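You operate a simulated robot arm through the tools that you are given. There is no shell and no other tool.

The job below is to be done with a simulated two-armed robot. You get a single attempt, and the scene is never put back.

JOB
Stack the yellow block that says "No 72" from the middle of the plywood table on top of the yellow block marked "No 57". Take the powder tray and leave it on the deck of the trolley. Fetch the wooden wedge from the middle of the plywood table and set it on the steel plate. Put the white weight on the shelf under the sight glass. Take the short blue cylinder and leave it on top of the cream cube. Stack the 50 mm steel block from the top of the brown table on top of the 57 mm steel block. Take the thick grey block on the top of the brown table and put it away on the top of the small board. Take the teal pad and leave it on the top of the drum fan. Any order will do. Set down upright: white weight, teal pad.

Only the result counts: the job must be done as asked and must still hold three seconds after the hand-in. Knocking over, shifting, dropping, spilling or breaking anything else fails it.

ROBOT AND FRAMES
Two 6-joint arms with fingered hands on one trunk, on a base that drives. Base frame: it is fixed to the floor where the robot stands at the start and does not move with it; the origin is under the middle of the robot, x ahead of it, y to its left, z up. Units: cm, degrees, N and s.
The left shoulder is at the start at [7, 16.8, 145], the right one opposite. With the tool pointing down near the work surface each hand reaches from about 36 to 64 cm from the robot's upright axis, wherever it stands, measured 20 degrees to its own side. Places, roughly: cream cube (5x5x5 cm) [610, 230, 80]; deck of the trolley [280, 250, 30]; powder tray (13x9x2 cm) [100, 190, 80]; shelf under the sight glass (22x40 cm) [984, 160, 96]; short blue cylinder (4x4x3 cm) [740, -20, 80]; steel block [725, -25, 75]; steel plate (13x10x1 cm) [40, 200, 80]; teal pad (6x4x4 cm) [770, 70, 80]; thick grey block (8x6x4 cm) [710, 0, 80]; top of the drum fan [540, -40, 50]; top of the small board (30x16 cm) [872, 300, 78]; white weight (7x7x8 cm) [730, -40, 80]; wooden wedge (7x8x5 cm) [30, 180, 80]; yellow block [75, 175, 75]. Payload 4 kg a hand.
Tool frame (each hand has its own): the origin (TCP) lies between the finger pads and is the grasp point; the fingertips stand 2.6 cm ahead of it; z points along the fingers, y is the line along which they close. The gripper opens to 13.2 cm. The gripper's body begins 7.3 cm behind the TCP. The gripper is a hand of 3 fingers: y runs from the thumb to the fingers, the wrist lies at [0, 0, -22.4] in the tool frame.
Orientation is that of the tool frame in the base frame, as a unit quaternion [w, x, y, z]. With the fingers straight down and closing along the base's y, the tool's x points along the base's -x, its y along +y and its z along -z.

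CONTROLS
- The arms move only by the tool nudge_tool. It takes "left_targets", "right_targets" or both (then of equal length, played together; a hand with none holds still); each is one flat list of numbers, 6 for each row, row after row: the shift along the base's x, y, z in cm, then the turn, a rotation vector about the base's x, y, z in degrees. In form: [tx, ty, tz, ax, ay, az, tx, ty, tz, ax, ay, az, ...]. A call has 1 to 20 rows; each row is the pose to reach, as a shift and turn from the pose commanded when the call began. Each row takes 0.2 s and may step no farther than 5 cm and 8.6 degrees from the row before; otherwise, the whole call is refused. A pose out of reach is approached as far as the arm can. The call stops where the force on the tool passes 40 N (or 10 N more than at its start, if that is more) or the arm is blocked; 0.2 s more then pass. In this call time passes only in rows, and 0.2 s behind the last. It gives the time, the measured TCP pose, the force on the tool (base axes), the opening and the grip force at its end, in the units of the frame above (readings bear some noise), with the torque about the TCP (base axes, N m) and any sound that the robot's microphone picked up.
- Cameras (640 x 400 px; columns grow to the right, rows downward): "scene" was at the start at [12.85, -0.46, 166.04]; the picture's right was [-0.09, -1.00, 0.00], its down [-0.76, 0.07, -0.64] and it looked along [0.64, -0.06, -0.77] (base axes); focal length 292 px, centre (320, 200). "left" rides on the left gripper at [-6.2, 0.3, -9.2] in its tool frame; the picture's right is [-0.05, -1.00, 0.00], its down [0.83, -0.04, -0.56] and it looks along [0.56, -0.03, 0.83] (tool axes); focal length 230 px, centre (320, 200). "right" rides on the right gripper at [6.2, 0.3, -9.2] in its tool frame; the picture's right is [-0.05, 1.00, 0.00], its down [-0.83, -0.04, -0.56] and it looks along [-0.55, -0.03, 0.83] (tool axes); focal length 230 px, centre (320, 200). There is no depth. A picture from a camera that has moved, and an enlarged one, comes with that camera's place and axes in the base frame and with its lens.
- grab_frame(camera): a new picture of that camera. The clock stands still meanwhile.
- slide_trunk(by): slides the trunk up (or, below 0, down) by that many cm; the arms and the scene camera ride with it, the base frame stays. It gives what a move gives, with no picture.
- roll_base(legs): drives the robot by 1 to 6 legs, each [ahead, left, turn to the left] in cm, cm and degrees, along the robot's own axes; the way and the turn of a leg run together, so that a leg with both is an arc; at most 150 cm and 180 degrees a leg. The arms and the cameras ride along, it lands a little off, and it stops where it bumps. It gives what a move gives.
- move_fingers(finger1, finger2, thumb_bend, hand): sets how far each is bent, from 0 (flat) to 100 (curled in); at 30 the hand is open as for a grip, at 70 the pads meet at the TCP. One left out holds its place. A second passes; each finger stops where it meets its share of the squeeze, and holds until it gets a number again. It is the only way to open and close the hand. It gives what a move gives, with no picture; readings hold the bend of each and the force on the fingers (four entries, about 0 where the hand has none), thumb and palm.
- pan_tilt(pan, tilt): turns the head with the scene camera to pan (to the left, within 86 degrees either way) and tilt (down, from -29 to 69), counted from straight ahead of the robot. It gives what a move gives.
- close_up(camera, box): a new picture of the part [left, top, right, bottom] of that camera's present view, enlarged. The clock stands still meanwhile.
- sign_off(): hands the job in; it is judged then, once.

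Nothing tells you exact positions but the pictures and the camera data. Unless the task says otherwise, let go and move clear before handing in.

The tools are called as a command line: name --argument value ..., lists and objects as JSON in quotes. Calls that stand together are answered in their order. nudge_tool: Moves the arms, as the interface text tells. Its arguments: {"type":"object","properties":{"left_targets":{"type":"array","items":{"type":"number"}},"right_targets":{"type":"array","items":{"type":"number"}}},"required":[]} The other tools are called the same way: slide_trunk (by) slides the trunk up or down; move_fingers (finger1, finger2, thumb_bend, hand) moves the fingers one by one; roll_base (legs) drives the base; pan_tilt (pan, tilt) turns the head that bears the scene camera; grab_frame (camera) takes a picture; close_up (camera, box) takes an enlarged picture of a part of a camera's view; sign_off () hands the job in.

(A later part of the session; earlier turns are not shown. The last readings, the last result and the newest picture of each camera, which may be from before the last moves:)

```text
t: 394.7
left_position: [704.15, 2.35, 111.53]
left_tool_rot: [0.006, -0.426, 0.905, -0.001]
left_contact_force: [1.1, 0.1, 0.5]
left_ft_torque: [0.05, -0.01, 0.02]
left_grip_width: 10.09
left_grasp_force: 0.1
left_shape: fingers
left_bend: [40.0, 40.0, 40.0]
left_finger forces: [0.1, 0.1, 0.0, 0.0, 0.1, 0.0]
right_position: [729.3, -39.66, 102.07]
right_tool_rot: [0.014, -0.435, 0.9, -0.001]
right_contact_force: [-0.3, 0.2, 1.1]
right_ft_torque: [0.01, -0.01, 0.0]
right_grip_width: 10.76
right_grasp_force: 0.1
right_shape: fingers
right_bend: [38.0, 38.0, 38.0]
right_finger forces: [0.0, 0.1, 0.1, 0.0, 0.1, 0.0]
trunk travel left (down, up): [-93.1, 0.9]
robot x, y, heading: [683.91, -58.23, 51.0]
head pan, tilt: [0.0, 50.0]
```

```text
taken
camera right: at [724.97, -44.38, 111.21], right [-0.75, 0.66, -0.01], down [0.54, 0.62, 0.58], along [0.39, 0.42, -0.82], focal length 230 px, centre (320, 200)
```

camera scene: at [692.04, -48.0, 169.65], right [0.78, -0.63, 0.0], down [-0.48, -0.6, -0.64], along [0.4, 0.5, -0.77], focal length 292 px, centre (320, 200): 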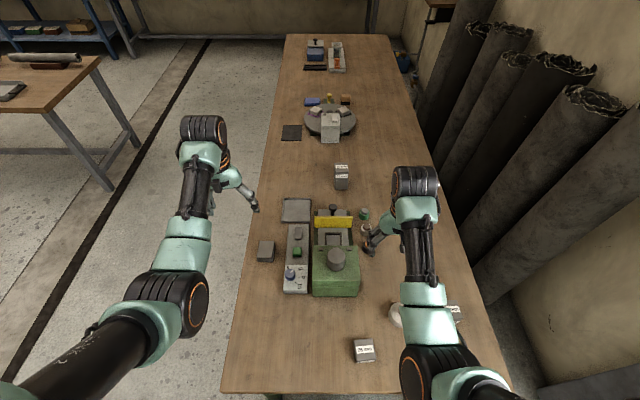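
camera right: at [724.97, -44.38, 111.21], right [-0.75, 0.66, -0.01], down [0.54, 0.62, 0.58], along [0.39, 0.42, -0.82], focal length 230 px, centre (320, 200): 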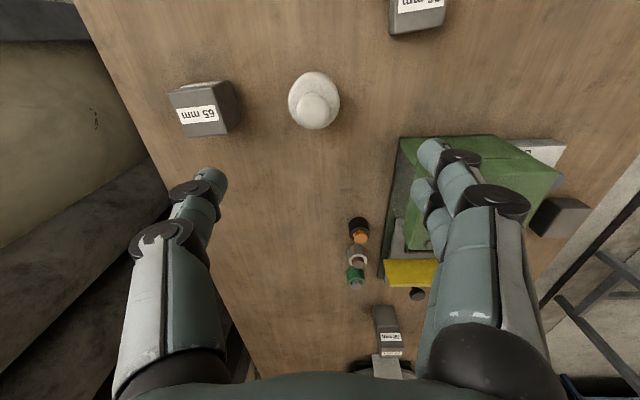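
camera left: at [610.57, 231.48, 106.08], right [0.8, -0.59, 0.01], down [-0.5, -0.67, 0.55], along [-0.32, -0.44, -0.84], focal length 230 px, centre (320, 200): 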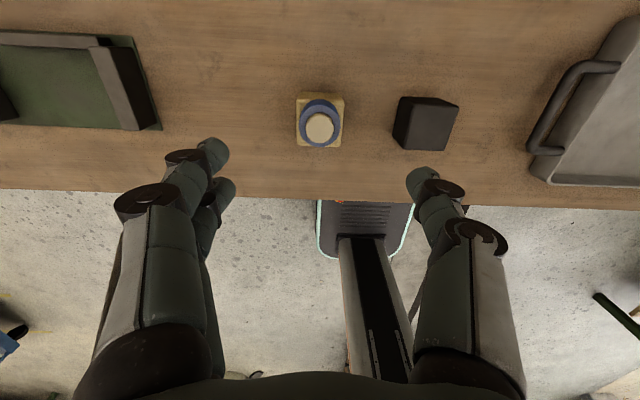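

The weight is nearly centred. Small correction, then lowering.

nudge_tool --right_targets '[0.5, -0.3, 0, 0, 0, 0]'

slide_trunk --by -13

grab_frame --camera "right"

```text
t: 395.1
left_position: [704.17, 2.46, 111.63]
left_tool_rot: [0.005, -0.427, 0.904, -0.001]
left_contact_force: [-0.4, -1.5, 0.2]
left_ft_torque: [-0.04, -0.02, 0.0]
left_grip_width: 10.08
left_grasp_force: 0.1
left_shape: fingers
left_bend: [40.0, 40.0, 40.0]
left_finger forces: [0.0, 0.0, 0.0, 0.0, 0.0, 0.1]
right_position: [729.92, -39.96, 101.96]
right_tool_rot: [0.014, -0.435, 0.9, -0.001]
right_contact_force: [0.4, 0.2, -0.6]
right_ft_torque: [0.02, 0.01, 0.0]
right_grip_width: 10.78
right_grasp_force: 0.2
right_shape: fingers
right_bend: [38.0, 38.0, 38.0]
right_finger forces: [0.0, 0.0, 0.1, 0.0, 0.0, 0.0]
trunk travel left (down, up): [-93.1, 0.9]
robot x, y, heading: [683.98, -58.42, 51.3]
head pan, tilt: [0.0, 50.0]
```

```text
t: 396.6
left_position: [704.12, 2.37, 98.55]
left_tool_rot: [0.006, -0.426, 0.905, -0.001]
left_contact_force: [0.0, 0.5, 0.2]
left_ft_torque: [-0.02, -0.03, -0.01]
left_grip_width: 10.08
left_grasp_force: 0.1
left_shape: fingers
left_bend: [40.0, 40.0, 40.0]
left_finger forces: [0.0, 0.1, 0.1, 0.0, 0.1, 0.0]
right_position: [729.89, -39.96, 89.06]
right_tool_rot: [0.015, -0.435, 0.9, -0.002]
right_contact_force: [0.6, -0.9, -0.7]
right_ft_torque: [-0.05, 0.0, -0.03]
right_grip_width: 10.76
right_grasp_force: 0.1
right_shape: fingers
right_bend: [38.0, 38.0, 38.0]
right_finger forces: [0.1, 0.0, 0.0, 0.0, 0.0, 0.0]
trunk travel left (down, up): [-80.1, 13.9]
robot x, y, heading: [684.13, -58.14, 51.0]
head pan, tilt: [0.0, 50.0]
```

```text
taken
camera right: at [725.57, -44.57, 98.16], right [-0.75, 0.66, -0.01], down [0.53, 0.62, 0.58], along [0.39, 0.42, -0.82], focal length 230 px, centre (320, 200)
```

right: 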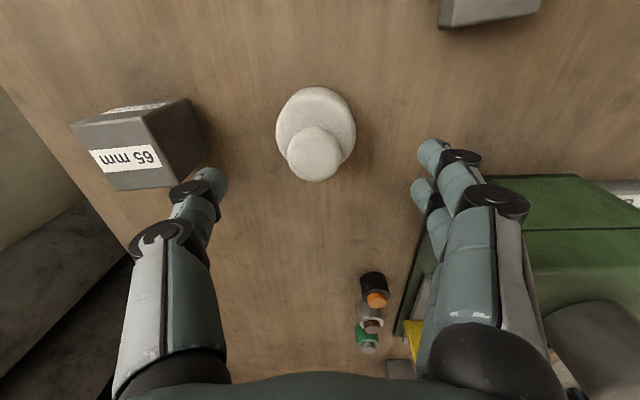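

Knob and body are centred. Descending around the weight's body.

nudge_tool --right_targets '[0.25, -0.2, -3.5, 0, 0, 0, 0.25, -0.2, -6.5, 0, 0, 0, 0.25, -0.2, -8.6, 0, 0, 0]'

grab_frame --camera "right"

```text
t: 397.4
left_position: [704.16, 2.5, 98.53]
left_tool_rot: [0.005, -0.427, 0.904, 0.0]
left_contact_force: [0.8, 0.0, 1.0]
left_ft_torque: [0.01, -0.03, -0.02]
left_grip_width: 10.08
left_grasp_force: 0.0
left_shape: fingers
left_bend: [40.0, 40.0, 40.0]
left_finger forces: [0.0, 0.0, 0.1, 0.0, 0.0, 0.1]
right_position: [730.32, -40.35, 80.36]
right_tool_rot: [0.014, -0.435, 0.9, -0.002]
right_contact_force: [1.0, 0.0, -0.3]
right_ft_torque: [0.0, 0.02, 0.02]
right_grip_width: 10.78
right_grasp_force: 0.0
right_shape: fingers
right_bend: [38.0, 38.0, 38.0]
right_finger forces: [0.0, 0.0, 0.0, 0.0, 0.1, 0.0]
trunk travel left (down, up): [-80.1, 13.9]
robot x, y, heading: [684.19, -58.4, 51.1]
head pan, tilt: [0.0, 50.0]
```

```text
taken
camera right: at [725.84, -44.94, 89.54], right [-0.75, 0.66, -0.01], down [0.54, 0.62, 0.58], along [0.39, 0.42, -0.82], focal length 230 px, centre (320, 200)
```

right: 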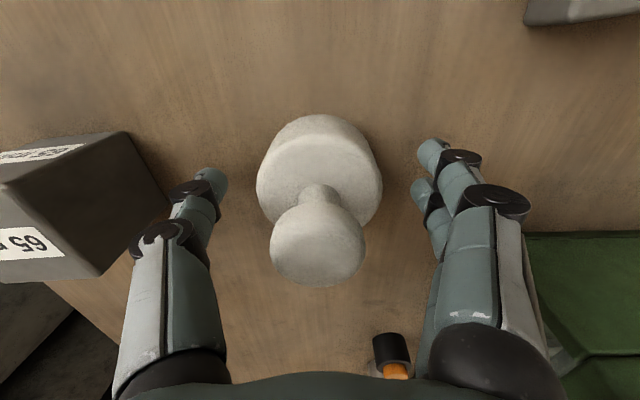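

The weight's body is between the fingers. Closing firmly.

move_fingers --hand "right" --finger1 80 --finger2 80 --thumb_bend 80

nudge_tool --right_targets '[0, 0, 1, 0, 0, 0, 0, 0, 3, 0, 0, 0]'

grab_frame --camera "right"

```text
t: 398.4
left_position: [704.2, 2.39, 98.48]
left_tool_rot: [0.004, -0.427, 0.904, 0.0]
left_contact_force: [0.1, -0.2, -0.1]
left_ft_torque: [-0.03, 0.0, -0.03]
left_grip_width: 10.12
left_grasp_force: 0.0
left_shape: fingers
left_bend: [40.0, 40.0, 40.0]
left_finger forces: [0.0, 0.0, 0.1, 0.0, 0.1, 0.0]
right_position: [730.24, -40.42, 80.42]
right_tool_rot: [0.014, -0.435, 0.9, -0.002]
right_contact_force: [-0.3, -1.5, 0.3]
right_ft_torque: [-0.04, 0.03, -0.05]
right_grip_width: 5.99
right_grasp_force: 18.7
right_shape: fingers
right_bend: [54.0, 52.0, 57.0]
right_finger forces: [8.9, 9.2, 0.0, 0.1, 18.6, 0.1]
trunk travel left (down, up): [-80.1, 13.9]
robot x, y, heading: [684.36, -58.46, 51.1]
head pan, tilt: [0.0, 50.0]
```

```text
t: 399.0
left_position: [704.24, 2.61, 98.52]
left_tool_rot: [0.005, -0.427, 0.904, 0.0]
left_contact_force: [0.6, 0.3, 0.3]
left_ft_torque: [0.01, 0.01, -0.01]
left_grip_width: 10.11
left_grasp_force: 0.0
left_shape: fingers
left_bend: [40.0, 40.0, 40.0]
left_finger forces: [0.1, 0.1, 0.0, 0.1, 0.1, 0.1]
right_position: [730.27, -40.28, 83.33]
right_tool_rot: [0.013, -0.435, 0.9, -0.002]
right_contact_force: [-0.1, 0.4, -10.2]
right_ft_torque: [-0.07, 0.04, 0.01]
right_grip_width: 5.99
right_grasp_force: 18.0
right_shape: fingers
right_bend: [54.0, 52.0, 57.0]
right_finger forces: [9.1, 8.9, 0.0, 0.1, 17.5, 0.1]
trunk travel left (down, up): [-80.1, 13.9]
robot x, y, heading: [684.06, -58.33, 51.0]
head pan, tilt: [0.0, 50.0]
```

```text
taken
camera right: at [725.97, -44.9, 92.57], right [-0.75, 0.66, -0.01], down [0.54, 0.62, 0.57], along [0.39, 0.42, -0.82], focal length 230 px, centre (320, 200)
```

right: 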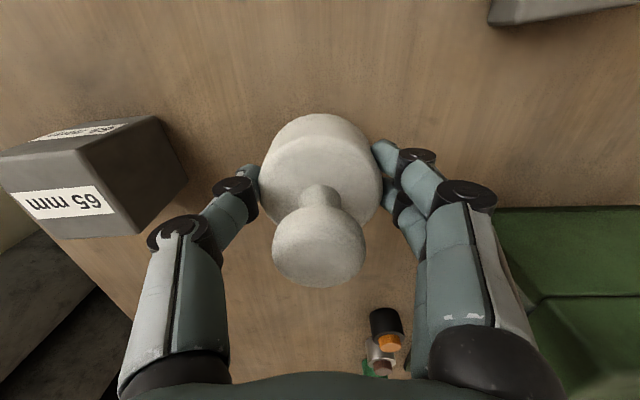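

The weight is up and level. I'll raise it and go back round to the front of the table for the grey block.

nudge_tool --right_targets '[0, 0, 3, 0, 0, 0, 0, 0, 6, 0, 0, 0]'

slide_trunk --by 13

nudge_tool --left_targets '[-2.4, -3, -1.5, 0, 0, 0, -4.8, -6, -3, 0, 0, 0, -7.2, -9, -5, 0, 0, 0]'

roll_base --legs '[[0, 69, 0], [30, 0, 0]]'

grab_frame --camera "right"

```text
t: 399.6
left_position: [704.17, 2.38, 98.56]
left_tool_rot: [0.005, -0.427, 0.904, -0.001]
left_contact_force: [-0.3, -0.2, -0.1]
left_ft_torque: [0.02, 0.01, -0.01]
left_grip_width: 10.12
left_grasp_force: 0.1
left_shape: fingers
left_bend: [40.0, 40.0, 40.0]
left_finger forces: [0.0, 0.0, 0.1, 0.1, 0.0, 0.1]
right_position: [730.38, -39.99, 89.42]
right_tool_rot: [0.014, -0.435, 0.901, -0.001]
right_contact_force: [-1.0, -0.1, -10.1]
right_ft_torque: [-0.04, 0.05, 0.01]
right_grip_width: 5.97
right_grasp_force: 18.3
right_shape: fingers
right_bend: [54.0, 52.0, 57.0]
right_finger forces: [9.0, 8.8, 0.0, 0.1, 17.4, 0.1]
trunk travel left (down, up): [-80.1, 13.9]
robot x, y, heading: [683.84, -58.49, 51.0]
head pan, tilt: [0.0, 50.0]
```

```text
t: 401.2
left_position: [704.32, 2.49, 111.64]
left_tool_rot: [0.005, -0.426, 0.904, -0.001]
left_contact_force: [0.5, -0.1, 0.1]
left_ft_torque: [0.01, -0.01, 0.02]
left_grip_width: 10.11
left_grasp_force: 0.0
left_shape: fingers
left_bend: [40.0, 40.0, 40.0]
left_finger forces: [0.0, 0.0, 0.0, 0.0, 0.0, 0.0]
right_position: [730.47, -40.05, 102.39]
right_tool_rot: [0.013, -0.436, 0.9, -0.001]
right_contact_force: [0.0, 0.6, -10.8]
right_ft_torque: [-0.05, 0.02, 0.0]
right_grip_width: 5.96
right_grasp_force: 17.7
right_shape: fingers
right_bend: [54.0, 52.0, 57.0]
right_finger forces: [9.0, 8.9, 0.0, 0.0, 17.4, 0.0]
trunk travel left (down, up): [-93.1, 0.9]
robot x, y, heading: [683.81, -58.28, 51.1]
head pan, tilt: [0.0, 50.0]
```

```text
t: 402.0
left_position: [696.93, -6.87, 106.95]
left_tool_rot: [0.006, -0.427, 0.904, -0.001]
left_contact_force: [-0.9, 0.0, 0.7]
left_ft_torque: [0.01, 0.02, 0.02]
left_grip_width: 10.1
left_grasp_force: 0.0
left_shape: fingers
left_bend: [40.0, 40.0, 40.0]
left_finger forces: [0.1, 0.0, 0.0, 0.0, 0.0, 0.0]
right_position: [730.41, -40.0, 102.52]
right_tool_rot: [0.013, -0.435, 0.901, -0.001]
right_contact_force: [0.0, 0.6, -9.4]
right_ft_torque: [-0.02, 0.01, 0.0]
right_grip_width: 5.98
right_grasp_force: 18.2
right_shape: fingers
right_bend: [54.0, 52.0, 57.0]
right_finger forces: [9.1, 9.0, 0.1, 0.1, 17.3, 0.0]
trunk travel left (down, up): [-93.1, 0.9]
robot x, y, heading: [684.14, -58.34, 51.0]
head pan, tilt: [0.0, 50.0]
```

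```text
t: 407.4
left_position: [663.09, 58.82, 106.99]
left_tool_rot: [0.006, -0.424, 0.906, 0.0]
left_contact_force: [0.4, -0.2, 0.4]
left_ft_torque: [-0.01, 0.0, 0.0]
left_grip_width: 10.1
left_grasp_force: 0.1
left_shape: fingers
left_bend: [40.0, 40.0, 40.0]
left_finger forces: [0.0, 0.1, 0.0, 0.1, 0.1, 0.0]
right_position: [696.27, 25.42, 102.51]
right_tool_rot: [0.014, -0.432, 0.902, -0.002]
right_contact_force: [0.2, -1.0, -10.2]
right_ft_torque: [-0.05, 0.02, -0.02]
right_grip_width: 6.0
right_grasp_force: 18.1
right_shape: fingers
right_bend: [54.0, 52.0, 57.0]
right_finger forces: [8.9, 9.0, 0.1, 0.0, 17.4, 0.0]
trunk travel left (down, up): [-93.1, 0.9]
robot x, y, heading: [650.14, 7.56, 50.8]
head pan, tilt: [0.0, 50.0]
```

```text
taken
camera right: at [691.85, 20.7, 111.64], right [-0.75, 0.67, -0.01], down [0.54, 0.61, 0.58], along [0.39, 0.42, -0.82], focal length 230 px, centre (320, 200)
```

right: 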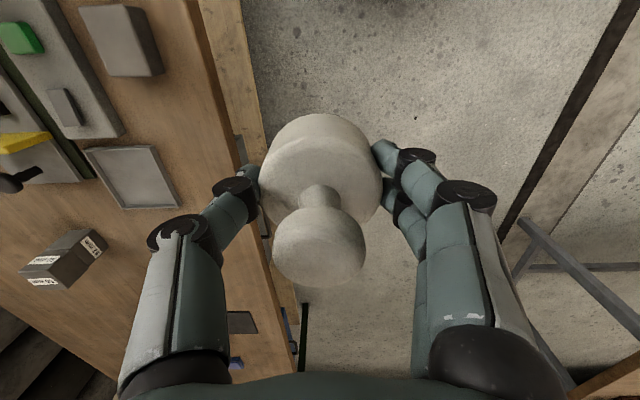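

Turning right to face the table again and sidestepping left to line up the left hand with the grey block (about (710.7, 4.5)).

roll_base --legs '[[0, 0, -90.5], [0, 15, 0]]'

grab_frame --camera "left"

grab_frame --camera "scene"

```text
t: 412.6
left_position: [710.18, 4.32, 106.81]
left_tool_rot: [0.003, 0.347, 0.938, -0.004]
left_contact_force: [-0.1, 0.2, 0.3]
left_ft_torque: [-0.02, -0.02, -0.01]
left_grip_width: 10.08
left_grasp_force: 0.1
left_shape: fingers
left_bend: [40.0, 40.0, 40.0]
left_finger forces: [0.1, 0.0, 0.0, 0.0, 0.0, 0.0]
right_position: [676.37, -28.37, 102.27]
right_tool_rot: [0.006, 0.338, 0.941, -0.009]
right_contact_force: [-0.1, 0.0, -9.9]
right_ft_torque: [0.06, 0.03, 0.02]
right_grip_width: 5.92
right_grasp_force: 17.2
right_shape: fingers
right_bend: [54.0, 52.0, 57.0]
right_finger forces: [8.8, 8.9, 0.0, 0.1, 16.7, 0.1]
trunk travel left (down, up): [-93.1, 0.9]
robot x, y, heading: [658.79, 18.22, -39.9]
head pan, tilt: [0.0, 50.0]
```

```text
taken
camera left: at [715.1, 0.74, 116.35], right [-0.61, -0.79, 0.0], down [-0.66, 0.51, 0.55], along [-0.44, 0.33, -0.84], focal length 230 px, centre (320, 200)
```

left: 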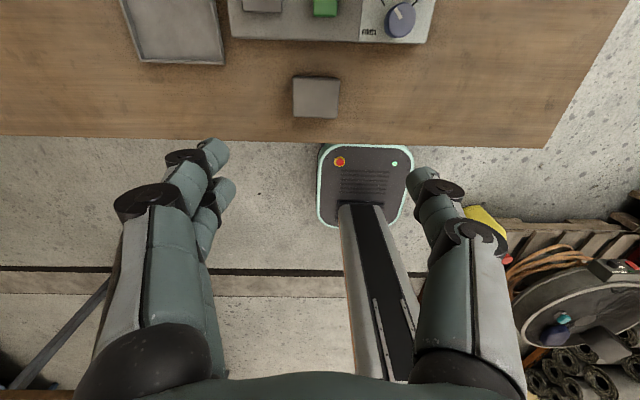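

```text
taken
camera scene: at [668.76, 10.14, 169.64], right [-0.64, -0.77, 0.0], down [-0.59, 0.49, -0.64], along [0.49, -0.41, -0.77], focal length 292 px, centre (320, 200)
```

scene: 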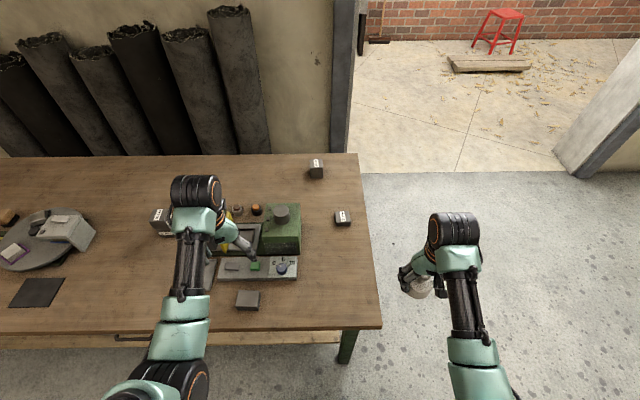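

The left hand is already right above the grey block. Opening it and lowering.

move_fingers --hand "left" --finger1 32 --finger2 32 --thumb_bend 32

nudge_tool --left_targets '[0.4, 0.25, -3, 0, 0, 0]'

slide_trunk --by -15

grab_frame --camera "left"

```text
t: 413.6
left_position: [710.31, 4.48, 106.88]
left_tool_rot: [0.003, 0.347, 0.938, -0.003]
left_contact_force: [-0.2, 0.0, -0.2]
left_ft_torque: [0.01, 0.01, 0.02]
left_grip_width: 12.74
left_grasp_force: 0.0
left_shape: fingers
left_bend: [32.0, 32.0, 32.0]
left_finger forces: [0.0, 0.0, 0.1, 0.0, 0.1, 0.1]
right_position: [676.47, -28.1, 102.3]
right_tool_rot: [0.007, 0.338, 0.941, -0.011]
right_contact_force: [0.5, -0.2, -9.8]
right_ft_torque: [0.03, 0.07, 0.03]
right_grip_width: 5.91
right_grasp_force: 17.2
right_shape: fingers
right_bend: [54.0, 52.0, 57.0]
right_finger forces: [8.9, 9.0, 0.1, 0.1, 16.7, 0.0]
trunk travel left (down, up): [-93.1, 0.9]
robot x, y, heading: [659.04, 18.56, -39.9]
head pan, tilt: [0.0, 50.0]
```

```text
t: 414.0
left_position: [710.86, 5.06, 103.84]
left_tool_rot: [0.003, 0.347, 0.938, -0.004]
left_contact_force: [0.1, 0.3, 0.0]
left_ft_torque: [0.0, -0.02, 0.01]
left_grip_width: 12.74
left_grasp_force: 0.0
left_shape: fingers
left_bend: [32.0, 32.0, 32.0]
left_finger forces: [0.1, 0.1, 0.1, 0.1, 0.1, 0.1]
right_position: [676.56, -28.07, 102.28]
right_tool_rot: [0.007, 0.337, 0.942, -0.011]
right_contact_force: [0.6, -1.1, -9.6]
right_ft_torque: [0.04, 0.03, -0.01]
right_grip_width: 5.95
right_grasp_force: 17.4
right_shape: fingers
right_bend: [54.0, 52.0, 57.0]
right_finger forces: [8.9, 8.9, 0.0, 0.0, 16.6, 0.1]
trunk travel left (down, up): [-93.1, 0.9]
robot x, y, heading: [659.1, 18.88, -40.3]
head pan, tilt: [0.0, 50.0]
```

```text
t: 415.8
left_position: [710.73, 4.93, 88.81]
left_tool_rot: [0.004, 0.347, 0.938, -0.005]
left_contact_force: [0.8, -0.3, 0.1]
left_ft_torque: [0.01, 0.03, 0.0]
left_grip_width: 12.75
left_grasp_force: 0.1
left_shape: fingers
left_bend: [32.0, 32.0, 32.0]
left_finger forces: [0.0, 0.0, 0.1, 0.1, 0.0, 0.1]
right_position: [676.45, -28.0, 87.43]
right_tool_rot: [0.007, 0.338, 0.941, -0.011]
right_contact_force: [-0.4, 0.6, -9.4]
right_ft_torque: [0.04, 0.03, 0.02]
right_grip_width: 5.92
right_grasp_force: 17.2
right_shape: fingers
right_bend: [54.0, 52.0, 57.0]
right_finger forces: [8.9, 9.0, 0.0, 0.0, 16.8, 0.0]
trunk travel left (down, up): [-78.1, 15.9]
robot x, y, heading: [659.19, 18.43, -40.2]
head pan, tilt: [0.0, 50.0]
```

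```text
taken
camera left: at [715.69, 1.38, 98.29], right [-0.61, -0.79, 0.01], down [-0.66, 0.51, 0.55], along [-0.44, 0.33, -0.84], focal length 230 px, centre (320, 200)
```

left: 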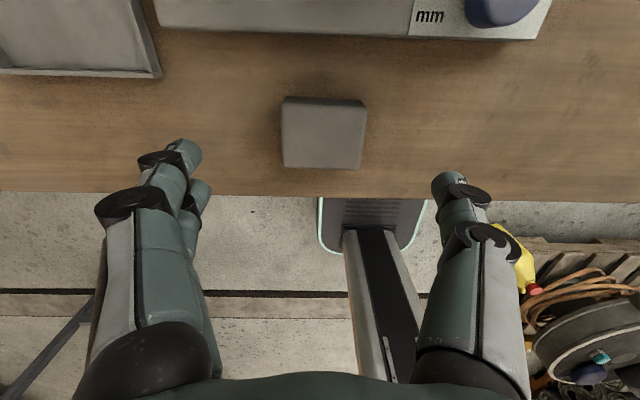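

Centred. Down the last 7.5 cm and close.

nudge_tool --left_targets '[0, -0.2, -4, 0, 0, 0, 0, -0.2, -7.4, 0, 0, 0]'

move_fingers --hand "left" --finger1 75 --finger2 75 --thumb_bend 75

nudge_tool --left_targets '[0, 0, 1, 0, 0, 0, 0, 0, 3, 0, 0, 0]'

grab_frame --camera "left"

```text
t: 416.4
left_position: [710.76, 4.73, 81.55]
left_tool_rot: [0.004, 0.348, 0.938, -0.005]
left_contact_force: [-0.5, 0.0, -0.2]
left_ft_torque: [0.03, 0.0, 0.01]
left_grip_width: 12.78
left_grasp_force: 0.1
left_shape: fingers
left_bend: [32.0, 32.0, 32.0]
left_finger forces: [0.1, 0.0, 0.0, 0.0, 0.1, 0.0]
right_position: [676.5, -28.13, 87.38]
right_tool_rot: [0.007, 0.337, 0.942, -0.011]
right_contact_force: [-0.7, 0.5, -10.2]
right_ft_torque: [0.02, 0.04, 0.01]
right_grip_width: 5.9
right_grasp_force: 17.3
right_shape: fingers
right_bend: [54.0, 52.0, 57.0]
right_finger forces: [8.9, 8.9, 0.1, 0.0, 16.6, 0.1]
trunk travel left (down, up): [-78.1, 15.9]
robot x, y, heading: [659.14, 18.66, -40.2]
head pan, tilt: [0.0, 50.0]
```

```text
t: 417.4
left_position: [710.73, 4.65, 81.61]
left_tool_rot: [0.003, 0.347, 0.938, -0.004]
left_contact_force: [0.3, 0.2, -0.2]
left_ft_torque: [-0.02, 0.02, 0.0]
left_grip_width: 6.69
left_grasp_force: 19.0
left_shape: fingers
left_bend: [51.0, 51.0, 56.0]
left_finger forces: [9.8, 9.7, 0.0, 0.0, 19.4, 0.0]
right_position: [676.43, -28.12, 87.35]
right_tool_rot: [0.007, 0.337, 0.941, -0.011]
right_contact_force: [-0.5, 0.4, -9.7]
right_ft_torque: [0.06, 0.07, -0.03]
right_grip_width: 5.91
right_grasp_force: 17.3
right_shape: fingers
right_bend: [54.0, 52.0, 57.0]
right_finger forces: [8.9, 9.0, 0.0, 0.0, 16.7, 0.1]
trunk travel left (down, up): [-78.1, 15.9]
robot x, y, heading: [659.49, 18.72, -40.1]
head pan, tilt: [0.0, 50.0]
```

```text
t: 417.9
left_position: [711.01, 4.77, 84.63]
left_tool_rot: [0.004, 0.347, 0.938, -0.004]
left_contact_force: [0.4, -0.2, -1.4]
left_ft_torque: [0.0, -0.01, -0.01]
left_grip_width: 6.69
left_grasp_force: 19.4
left_shape: fingers
left_bend: [51.0, 51.0, 56.0]
left_finger forces: [9.7, 9.6, 0.1, 0.0, 19.4, 0.0]
right_position: [676.49, -28.13, 87.42]
right_tool_rot: [0.008, 0.339, 0.941, -0.01]
right_contact_force: [0.1, 0.3, -11.0]
right_ft_torque: [0.03, 0.02, 0.01]
right_grip_width: 5.91
right_grasp_force: 18.1
right_shape: fingers
right_bend: [54.0, 52.0, 57.0]
right_finger forces: [8.8, 9.0, 0.0, 0.0, 16.7, 0.1]
trunk travel left (down, up): [-78.1, 15.9]
robot x, y, heading: [658.92, 18.42, -39.8]
head pan, tilt: [0.0, 50.0]
```

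```text
taken
camera left: at [716.0, 1.2, 94.12], right [-0.61, -0.79, 0.01], down [-0.66, 0.51, 0.55], along [-0.44, 0.33, -0.84], focal length 230 px, centre (320, 200)
```

left: 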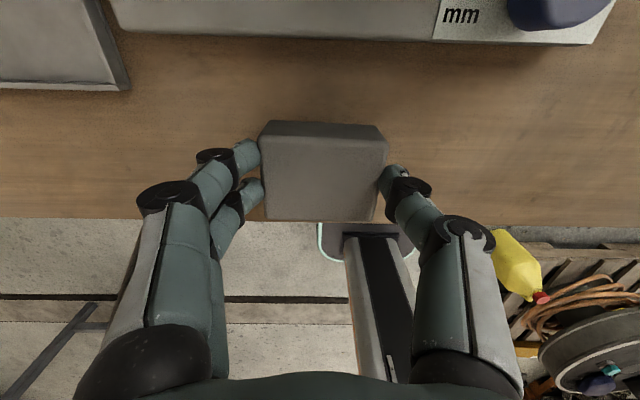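

The grey block is lifted (light, level). Now to the far side: raising, backing off, turning left to drive along the table's front toward the board and shelf at the far wall.

nudge_tool --left_targets '[0, 0, 3, 0, 0, 0, 0, 0, 6, 0, 0, 0]'

slide_trunk --by 15

roll_base --legs '[[-38, 0, 0], [0, 0, 90], [100, 0, 0]]'

pan_tilt --pan 0 --tilt 25

grab_frame --camera "scene"

```text
t: 418.6
left_position: [710.93, 4.72, 90.56]
left_tool_rot: [0.003, 0.347, 0.938, -0.004]
left_contact_force: [-0.2, 0.9, -1.9]
left_ft_torque: [0.03, -0.05, -0.02]
left_grip_width: 6.71
left_grasp_force: 19.0
left_shape: fingers
left_bend: [51.0, 51.0, 56.0]
left_finger forces: [9.7, 9.7, 0.1, 0.1, 19.4, 0.0]
right_position: [676.45, -28.24, 87.3]
right_tool_rot: [0.008, 0.339, 0.941, -0.013]
right_contact_force: [-0.9, 0.5, -10.0]
right_ft_torque: [0.03, 0.03, -0.04]
right_grip_width: 5.94
right_grasp_force: 16.6
right_shape: fingers
right_bend: [54.0, 52.0, 57.0]
right_finger forces: [8.9, 9.0, 0.0, 0.1, 16.7, 0.1]
trunk travel left (down, up): [-78.1, 15.9]
robot x, y, heading: [659.06, 18.66, -40.1]
head pan, tilt: [0.0, 50.0]
```

```text
t: 420.3
left_position: [710.93, 4.8, 105.53]
left_tool_rot: [0.002, 0.347, 0.938, -0.004]
left_contact_force: [-0.9, 0.0, -0.9]
left_ft_torque: [0.01, 0.0, 0.01]
left_grip_width: 6.7
left_grasp_force: 19.2
left_shape: fingers
left_bend: [51.0, 51.0, 56.0]
left_finger forces: [9.7, 9.7, 0.0, 0.0, 19.4, 0.0]
right_position: [676.48, -28.2, 102.35]
right_tool_rot: [0.007, 0.338, 0.941, -0.011]
right_contact_force: [0.5, 0.6, -10.5]
right_ft_torque: [0.08, 0.06, 0.01]
right_grip_width: 5.88
right_grasp_force: 17.5
right_shape: fingers
right_bend: [54.0, 52.0, 57.0]
right_finger forces: [9.0, 8.9, 0.1, 0.0, 16.6, 0.1]
trunk travel left (down, up): [-93.1, 0.9]
robot x, y, heading: [659.35, 18.64, -40.1]
head pan, tilt: [0.0, 50.0]
```

```text
t: 431.4
left_position: [704.81, 174.37, 105.53]
left_tool_rot: [0.005, -0.432, 0.902, 0.0]
left_contact_force: [0.6, 0.4, -1.1]
left_ft_torque: [0.01, 0.0, -0.01]
left_grip_width: 6.67
left_grasp_force: 19.4
left_shape: fingers
left_bend: [51.0, 51.0, 56.0]
left_finger forces: [9.5, 9.4, 0.0, 0.0, 19.1, 0.0]
right_position: [738.77, 140.97, 102.31]
right_tool_rot: [0.013, -0.44, 0.898, -0.002]
right_contact_force: [0.0, -0.6, -10.3]
right_ft_torque: [-0.05, 0.03, -0.01]
right_grip_width: 5.91
right_grasp_force: 16.9
right_shape: fingers
right_bend: [54.0, 52.0, 57.0]
right_finger forces: [8.4, 9.0, 0.0, 0.0, 16.2, 0.0]
trunk travel left (down, up): [-93.1, 0.9]
robot x, y, heading: [692.58, 122.05, 51.8]
head pan, tilt: [0.0, 50.0]
```

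```text
t: 432.3
left_position: [704.75, 174.55, 105.53]
left_tool_rot: [0.005, -0.432, 0.902, 0.0]
left_contact_force: [-1.3, -0.2, -1.5]
left_ft_torque: [0.0, -0.01, -0.03]
left_grip_width: 6.7
left_grasp_force: 19.4
left_shape: fingers
left_bend: [51.0, 51.0, 56.0]
left_finger forces: [9.6, 9.5, 0.0, 0.0, 19.0, 0.1]
right_position: [738.76, 141.01, 102.3]
right_tool_rot: [0.013, -0.44, 0.898, -0.002]
right_contact_force: [-0.6, 0.1, -10.7]
right_ft_torque: [-0.08, 0.04, 0.01]
right_grip_width: 5.89
right_grasp_force: 16.8
right_shape: fingers
right_bend: [54.0, 52.0, 57.0]
right_finger forces: [8.4, 8.9, 0.0, 0.1, 16.3, 0.0]
trunk travel left (down, up): [-93.1, 0.9]
robot x, y, heading: [692.84, 122.16, 51.7]
head pan, tilt: [0.0, 25.0]
```

```text
taken
camera scene: at [701.8, 133.65, 173.37], right [0.79, -0.62, 0.0], down [-0.26, -0.33, -0.91], along [0.56, 0.71, -0.42], focal length 292 px, centre (320, 200)
```

scene: 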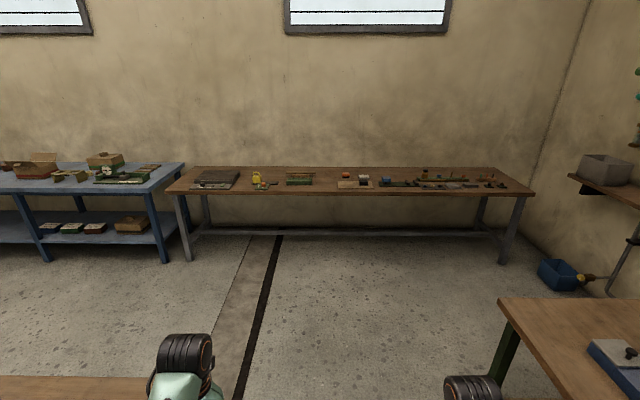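

The long table at the far wall should carry the small board (around pixel (355, 184)). Zooming in there and on the shelf at right.

close_up --camera "scene" --box '[240, 155, 440, 205]'

pan_tilt --pan -45 --tilt 20

grab_frame --camera "scene"

```text
3.20 times, centred on (340, 180) of scene
camera zoom: at [701.8, 133.65, 173.37], right [0.79, -0.62, 0.0], down [-0.26, -0.33, -0.91], along [0.56, 0.71, -0.42], focal length 936 px, centre (256, 264)
```

zoom: 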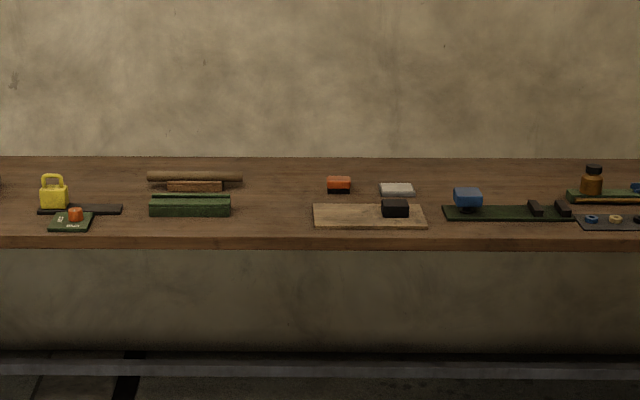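

```text
t: 433.4
left_position: [704.82, 174.37, 105.41]
left_tool_rot: [0.005, -0.433, 0.902, -0.001]
left_contact_force: [0.9, -0.4, -1.9]
left_ft_torque: [-0.01, 0.0, 0.04]
left_grip_width: 6.69
left_grasp_force: 19.3
left_shape: fingers
left_bend: [51.0, 51.0, 56.0]
left_finger forces: [9.5, 9.4, 0.1, 0.1, 19.2, 0.0]
right_position: [738.72, 140.92, 102.37]
right_tool_rot: [0.013, -0.441, 0.898, -0.002]
right_contact_force: [0.1, -0.8, -10.2]
right_ft_torque: [-0.07, 0.05, -0.01]
right_grip_width: 5.9
right_grasp_force: 16.9
right_shape: fingers
right_bend: [54.0, 52.0, 57.0]
right_finger forces: [8.3, 9.0, 0.0, 0.1, 16.2, 0.1]
trunk travel left (down, up): [-93.1, 0.9]
robot x, y, heading: [692.66, 121.94, 51.9]
head pan, tilt: [-45.0, 20.0]
```

```text
taken
camera scene: at [705.32, 127.5, 174.19], right [0.12, -0.99, 0.0], down [-0.34, -0.04, -0.94], along [0.93, 0.11, -0.34], focal length 292 px, centre (320, 200)
```

scene: 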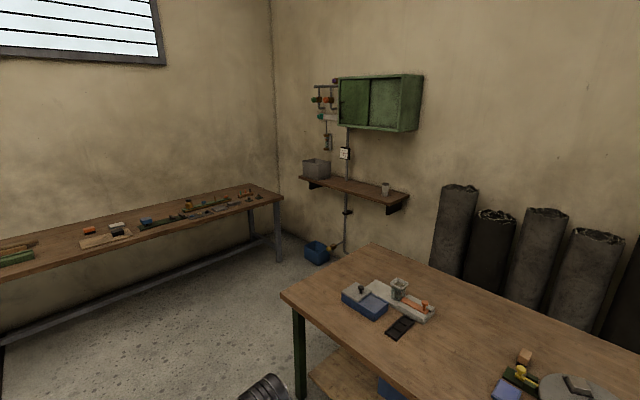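

The board is the pale plank with a black cube on its right half; its left half is free for the grey block. Driving toward it.

roll_base --legs '[[140, 0, 0], [0, -45, 0]]'

pan_tilt --pan 0 --tilt 40

grab_frame --camera "scene"

```text
t: 442.7
left_position: [826.09, 257.42, 105.39]
left_tool_rot: [0.006, -0.433, 0.901, -0.001]
left_contact_force: [-0.2, 0.2, -1.8]
left_ft_torque: [0.04, -0.01, -0.03]
left_grip_width: 6.67
left_grasp_force: 19.2
left_shape: fingers
left_bend: [51.0, 51.0, 56.0]
left_finger forces: [9.6, 9.5, 0.0, 0.0, 19.1, 0.0]
right_position: [860.02, 223.76, 102.51]
right_tool_rot: [0.013, -0.441, 0.897, -0.003]
right_contact_force: [-0.5, -0.7, -9.6]
right_ft_torque: [-0.1, 0.05, 0.01]
right_grip_width: 5.88
right_grasp_force: 16.6
right_shape: fingers
right_bend: [54.0, 52.0, 57.0]
right_finger forces: [8.6, 9.1, 0.1, 0.1, 16.1, 0.0]
trunk travel left (down, up): [-93.1, 0.9]
robot x, y, heading: [814.12, 204.76, 51.9]
head pan, tilt: [-45.0, 20.0]
```

```text
t: 443.8
left_position: [826.18, 257.22, 105.37]
left_tool_rot: [0.005, -0.432, 0.902, 0.0]
left_contact_force: [0.1, -0.7, -1.4]
left_ft_torque: [-0.01, 0.01, -0.02]
left_grip_width: 6.67
left_grasp_force: 19.1
left_shape: fingers
left_bend: [51.0, 51.0, 56.0]
left_finger forces: [9.6, 9.5, 0.1, 0.0, 19.2, 0.0]
right_position: [860.1, 223.61, 102.29]
right_tool_rot: [0.013, -0.441, 0.897, -0.002]
right_contact_force: [0.4, -1.2, -10.0]
right_ft_torque: [-0.06, 0.07, 0.02]
right_grip_width: 5.88
right_grasp_force: 16.9
right_shape: fingers
right_bend: [54.0, 52.0, 57.0]
right_finger forces: [8.5, 9.0, 0.1, 0.0, 16.1, 0.0]
trunk travel left (down, up): [-93.1, 0.9]
robot x, y, heading: [814.03, 204.71, 51.6]
head pan, tilt: [0.0, 40.0]
```

```text
taken
camera scene: at [822.63, 215.87, 171.05], right [0.79, -0.62, 0.0], down [-0.4, -0.51, -0.77], along [0.47, 0.6, -0.64], focal length 292 px, centre (320, 200)
```

scene: 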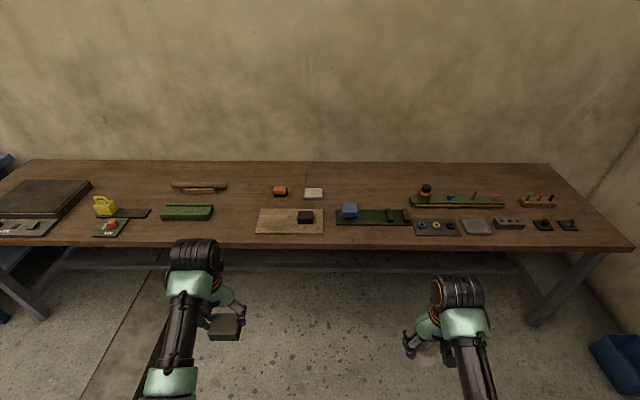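

Board's free left part is about 111 cm ahead and 20 cm left. Rolling forward 58 cm.

roll_base --legs '[[58, 0, 0]]'

grab_frame --camera "scene"

grab_frame --camera "left"

```text
t: 447.1
left_position: [860.54, 303.2, 105.65]
left_tool_rot: [0.004, -0.439, 0.898, 0.0]
left_contact_force: [-1.1, 0.1, -1.5]
left_ft_torque: [0.03, 0.0, 0.03]
left_grip_width: 6.7
left_grasp_force: 19.2
left_shape: fingers
left_bend: [51.0, 51.0, 56.0]
left_finger forces: [9.6, 9.4, 0.0, 0.0, 19.1, 0.0]
right_position: [895.26, 270.22, 102.45]
right_tool_rot: [0.013, -0.449, 0.894, -0.002]
right_contact_force: [0.1, -0.1, -10.7]
right_ft_torque: [-0.07, 0.06, -0.02]
right_grip_width: 5.9
right_grasp_force: 16.8
right_shape: fingers
right_bend: [54.0, 52.0, 57.0]
right_finger forces: [8.5, 9.0, 0.0, 0.0, 16.2, 0.0]
trunk travel left (down, up): [-93.1, 0.9]
robot x, y, heading: [849.49, 250.73, 52.8]
head pan, tilt: [0.0, 40.0]
```

```text
taken
camera scene: at [857.82, 261.65, 171.07], right [0.8, -0.61, 0.0], down [-0.39, -0.51, -0.77], along [0.46, 0.61, -0.64], focal length 292 px, centre (320, 200)
```

scene: 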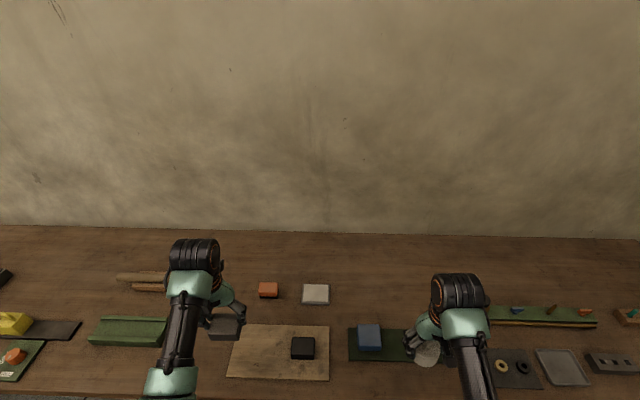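

```text
taken
camera left: at [864.19, 308.2, 114.99], right [0.82, -0.57, 0.01], down [-0.48, -0.68, 0.55], along [-0.31, -0.45, -0.84], focal length 230 px, centre (320, 200)
```

left: 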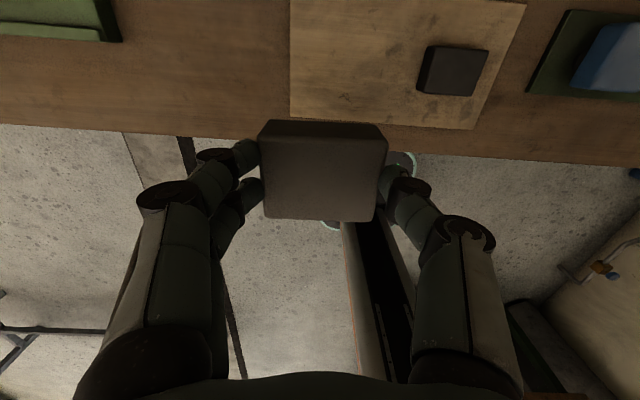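

The free spot on the board is at about (866.3, 305.0). Bringing the grey block over it and lowering.

nudge_tool --left_targets '[2.9, 0.9, 0, 0, 0, 0, 5.8, 1.8, 0, 0, 0, 0]'

slide_trunk --by -12

grab_frame --camera "left"

grab_frame --camera "scene"

```text
t: 447.7
left_position: [866.52, 305.27, 105.52]
left_tool_rot: [0.004, -0.44, 0.898, -0.001]
left_contact_force: [0.8, -0.8, -2.1]
left_ft_torque: [0.01, 0.0, -0.02]
left_grip_width: 6.68
left_grasp_force: 18.8
left_shape: fingers
left_bend: [51.0, 51.0, 56.0]
left_finger forces: [9.5, 9.5, 0.1, 0.0, 19.0, 0.1]
right_position: [895.34, 270.3, 102.22]
right_tool_rot: [0.011, -0.448, 0.894, -0.002]
right_contact_force: [-0.7, -0.1, -10.3]
right_ft_torque: [-0.06, 0.02, -0.02]
right_grip_width: 5.86
right_grasp_force: 17.0
right_shape: fingers
right_bend: [54.0, 52.0, 57.0]
right_finger forces: [8.5, 8.9, 0.1, 0.0, 16.2, 0.0]
trunk travel left (down, up): [-93.1, 0.9]
robot x, y, heading: [849.53, 250.87, 52.6]
head pan, tilt: [0.0, 40.0]
```

```text
t: 449.2
left_position: [866.37, 305.33, 93.62]
left_tool_rot: [0.005, -0.44, 0.898, 0.0]
left_contact_force: [-0.2, 0.1, -2.1]
left_ft_torque: [-0.01, -0.02, 0.02]
left_grip_width: 6.68
left_grasp_force: 19.0
left_shape: fingers
left_bend: [51.0, 51.0, 56.0]
left_finger forces: [9.5, 9.5, 0.0, 0.1, 19.0, 0.0]
right_position: [895.16, 270.27, 90.38]
right_tool_rot: [0.012, -0.449, 0.893, -0.003]
right_contact_force: [-0.4, -0.1, -10.7]
right_ft_torque: [-0.1, 0.03, 0.02]
right_grip_width: 5.9
right_grasp_force: 17.1
right_shape: fingers
right_bend: [54.0, 52.0, 57.0]
right_finger forces: [8.5, 9.0, 0.0, 0.1, 16.3, 0.1]
trunk travel left (down, up): [-81.1, 12.9]
robot x, y, heading: [849.52, 250.43, 53.0]
head pan, tilt: [0.0, 40.0]
```

```text
taken
camera left: at [869.92, 310.37, 103.03], right [0.82, -0.57, 0.01], down [-0.48, -0.68, 0.55], along [-0.31, -0.45, -0.84], focal length 230 px, centre (320, 200)
```

left: 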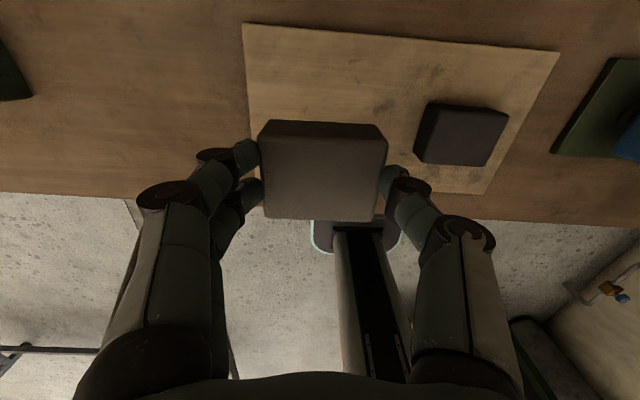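

```text
taken
camera scene: at [857.91, 261.79, 159.06], right [0.8, -0.61, 0.0], down [-0.39, -0.51, -0.77], along [0.46, 0.61, -0.64], focal length 292 px, centre (320, 200)
```

scene: 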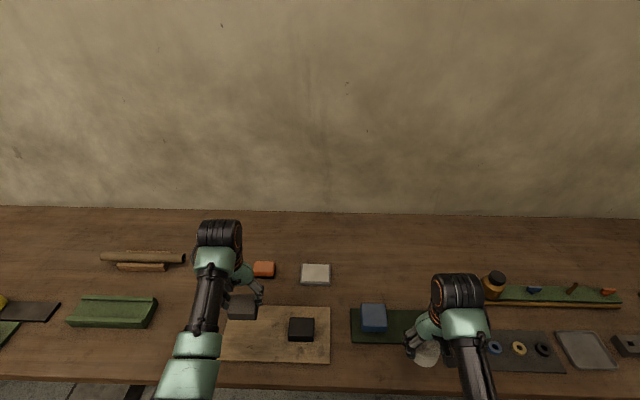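

The drop point is on the board's free half. Lowering.

nudge_tool --left_targets '[0, 0, -4, 0, 0, 0, 0, 0, -7.5, 0, 0, 0, 0, 0, -9.5, 0, 0, 0]'

grab_frame --camera "left"

```text
t: 450.0
left_position: [866.47, 305.26, 84.08]
left_tool_rot: [0.005, -0.44, 0.898, 0.0]
left_contact_force: [0.6, -0.2, -1.8]
left_ft_torque: [0.02, 0.02, 0.0]
left_grip_width: 6.69
left_grasp_force: 19.0
left_shape: fingers
left_bend: [51.0, 51.0, 56.0]
left_finger forces: [9.6, 9.5, 0.0, 0.0, 19.3, 0.0]
right_position: [895.21, 270.22, 90.29]
right_tool_rot: [0.012, -0.448, 0.894, -0.003]
right_contact_force: [-0.7, 0.3, -9.6]
right_ft_torque: [-0.02, 0.03, 0.03]
right_grip_width: 5.86
right_grasp_force: 17.3
right_shape: fingers
right_bend: [54.0, 52.0, 57.0]
right_finger forces: [8.5, 8.9, 0.0, 0.0, 16.3, 0.1]
trunk travel left (down, up): [-81.1, 12.9]
robot x, y, heading: [849.6, 250.77, 52.7]
head pan, tilt: [0.0, 40.0]
```

```text
taken
camera left: at [870.05, 310.42, 93.43], right [0.82, -0.57, 0.01], down [-0.48, -0.68, 0.55], along [-0.31, -0.45, -0.84], focal length 230 px, centre (320, 200)
```

left: 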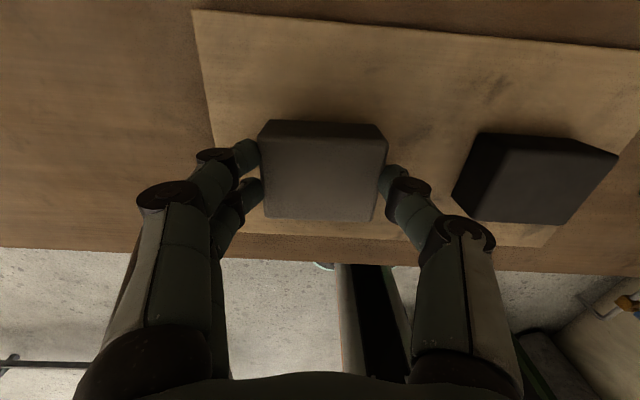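

Well placed over the board, clear of the black cube. Going down in small steps to contact.

nudge_tool --left_targets '[0, 0, -0.5, 0, 0, 0, 0, 0, -1, 0, 0, 0]'

nudge_tool --left_targets '[0, 0, -0.4, 0, 0, 0, 0, 0, -0.8, 0, 0, 0]'

nudge_tool --left_targets '[0, 0, -0.3, 0, 0, 0, 0, 0, -0.6, 0, 0, 0]'

```text
t: 450.6
left_position: [866.44, 305.32, 83.02]
left_tool_rot: [0.004, -0.44, 0.898, -0.001]
left_contact_force: [0.4, -0.2, -1.7]
left_ft_torque: [-0.01, 0.0, 0.01]
left_grip_width: 6.67
left_grasp_force: 19.4
left_shape: fingers
left_bend: [51.0, 51.0, 56.0]
left_finger forces: [9.5, 9.4, 0.1, 0.1, 19.2, 0.0]
right_position: [895.28, 270.19, 90.32]
right_tool_rot: [0.012, -0.448, 0.894, -0.002]
right_contact_force: [-0.6, -0.7, -9.7]
right_ft_torque: [-0.04, 0.08, 0.02]
right_grip_width: 5.86
right_grasp_force: 17.1
right_shape: fingers
right_bend: [54.0, 52.0, 57.0]
right_finger forces: [8.5, 9.0, 0.0, 0.0, 16.2, 0.1]
trunk travel left (down, up): [-81.1, 12.9]
robot x, y, heading: [849.43, 250.9, 53.1]
head pan, tilt: [0.0, 40.0]
```

```text
t: 451.2
left_position: [866.48, 305.29, 82.61]
left_tool_rot: [0.008, -0.44, 0.898, 0.002]
left_contact_force: [-1.4, -0.4, 20.0]
left_ft_torque: [0.07, 0.12, 0.0]
left_grip_width: 6.63
left_grasp_force: 20.5
left_shape: fingers
left_bend: [51.0, 51.0, 57.0]
left_finger forces: [10.6, 10.6, 0.0, 0.0, 19.6, 0.0]
right_position: [895.1, 270.16, 90.46]
right_tool_rot: [0.014, -0.448, 0.894, -0.002]
right_contact_force: [0.7, 0.4, -9.7]
right_ft_torque: [-0.01, 0.05, 0.03]
right_grip_width: 5.89
right_grasp_force: 17.1
right_shape: fingers
right_bend: [54.0, 52.0, 57.0]
right_finger forces: [8.6, 8.9, 0.0, 0.0, 16.2, 0.1]
trunk travel left (down, up): [-81.1, 12.9]
robot x, y, heading: [849.13, 250.43, 52.8]
head pan, tilt: [0.0, 40.0]
```

```text
t: 451.8
left_position: [866.53, 305.23, 82.56]
left_tool_rot: [0.011, -0.439, 0.898, 0.004]
left_contact_force: [-8.8, -11.4, 28.5]
left_ft_torque: [-0.22, 0.28, 0.03]
left_grip_width: 6.68
left_grasp_force: 19.3
left_shape: fingers
left_bend: [52.0, 53.0, 58.0]
left_finger forces: [10.1, 10.1, 0.1, 0.0, 20.0, 0.1]
right_position: [895.0, 269.83, 90.39]
right_tool_rot: [0.013, -0.449, 0.894, -0.001]
right_contact_force: [-0.1, -0.4, -10.3]
right_ft_torque: [-0.06, 0.04, -0.04]
right_grip_width: 5.87
right_grasp_force: 16.5
right_shape: fingers
right_bend: [54.0, 52.0, 57.0]
right_finger forces: [8.5, 9.1, 0.0, 0.0, 16.2, 0.0]
trunk travel left (down, up): [-81.1, 12.9]
robot x, y, heading: [849.4, 250.64, 52.4]
head pan, tilt: [0.0, 40.0]
stopped in row 2 (left hand): the force on the tool passed its limit at 42 N (the readings are from after the stop); the commanded pose is now the measured one
```

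Seated (I pressed a little more than needed). Easing up and releasing.

nudge_tool --left_targets '[0, 0, 0.5, 0, 0, 0]'

move_fingers --hand "left" --finger1 44 --finger2 44 --thumb_bend 46

nudge_tool --left_targets '[0, 0, 3, 0, 0, 0, 0, 0, 7, 0, 0, 0, 0, 0, 10, 0, 0, 0]'

grab_frame --camera "left"

```text
t: 452.2
left_position: [866.62, 305.34, 82.6]
left_tool_rot: [0.008, -0.44, 0.898, 0.002]
left_contact_force: [-5.0, -6.3, 12.7]
left_ft_torque: [-0.12, 0.2, 0.03]
left_grip_width: 6.72
left_grasp_force: 19.6
left_shape: fingers
left_bend: [52.0, 52.0, 58.0]
left_finger forces: [10.5, 10.2, 0.0, 0.0, 19.5, 0.1]
right_position: [895.04, 270.2, 90.44]
right_tool_rot: [0.012, -0.448, 0.894, -0.002]
right_contact_force: [-0.3, 0.6, -10.3]
right_ft_torque: [-0.06, 0.05, 0.0]
right_grip_width: 5.87
right_grasp_force: 16.9
right_shape: fingers
right_bend: [54.0, 52.0, 57.0]
right_finger forces: [8.4, 9.0, 0.0, 0.0, 16.2, 0.0]
trunk travel left (down, up): [-81.1, 12.9]
robot x, y, heading: [849.34, 250.48, 52.9]
head pan, tilt: [0.0, 40.0]
```

```text
t: 453.2
left_position: [866.75, 305.44, 82.56]
left_tool_rot: [0.009, -0.44, 0.898, 0.002]
left_contact_force: [-0.3, -0.1, 0.1]
left_ft_torque: [-0.02, -0.01, -0.02]
left_grip_width: 8.4
left_grasp_force: 0.0
left_shape: fingers
left_bend: [44.0, 44.0, 46.0]
left_finger forces: [0.1, 0.0, 0.1, 0.0, 0.0, 0.0]
right_position: [895.24, 270.23, 90.36]
right_tool_rot: [0.011, -0.449, 0.894, -0.003]
right_contact_force: [-0.1, -0.7, -10.2]
right_ft_torque: [-0.07, 0.06, 0.01]
right_grip_width: 5.87
right_grasp_force: 17.0
right_shape: fingers
right_bend: [54.0, 52.0, 57.0]
right_finger forces: [8.6, 9.0, 0.1, 0.1, 16.2, 0.1]
trunk travel left (down, up): [-81.1, 12.9]
robot x, y, heading: [849.28, 250.46, 52.7]
head pan, tilt: [0.0, 40.0]
```

```text
t: 454.0
left_position: [866.62, 305.5, 92.55]
left_tool_rot: [0.009, -0.439, 0.898, 0.002]
left_contact_force: [0.1, -0.4, -0.4]
left_ft_torque: [0.0, -0.01, 0.0]
left_grip_width: 8.41
left_grasp_force: 0.2
left_shape: fingers
left_bend: [44.0, 44.0, 46.0]
left_finger forces: [0.0, 0.1, 0.0, 0.0, 0.0, 0.0]
right_position: [895.22, 270.35, 90.33]
right_tool_rot: [0.012, -0.448, 0.894, -0.003]
right_contact_force: [0.2, 0.4, -10.0]
right_ft_torque: [-0.04, 0.04, -0.02]
right_grip_width: 5.88
right_grasp_force: 16.7
right_shape: fingers
right_bend: [54.0, 52.0, 57.0]
right_finger forces: [8.6, 8.9, 0.0, 0.1, 16.2, 0.0]
trunk travel left (down, up): [-81.1, 12.9]
robot x, y, heading: [849.29, 250.77, 53.0]
head pan, tilt: [0.0, 40.0]
```

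```text
taken
camera left: at [870.14, 310.49, 102.02], right [0.82, -0.57, 0.01], down [-0.48, -0.69, 0.54], along [-0.3, -0.45, -0.84], focal length 230 px, centre (320, 200)
```

left: 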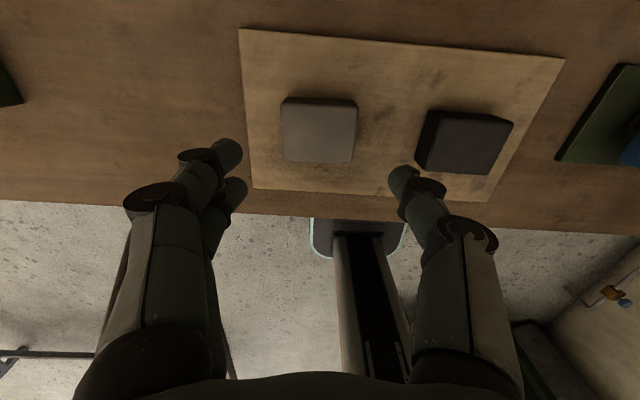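

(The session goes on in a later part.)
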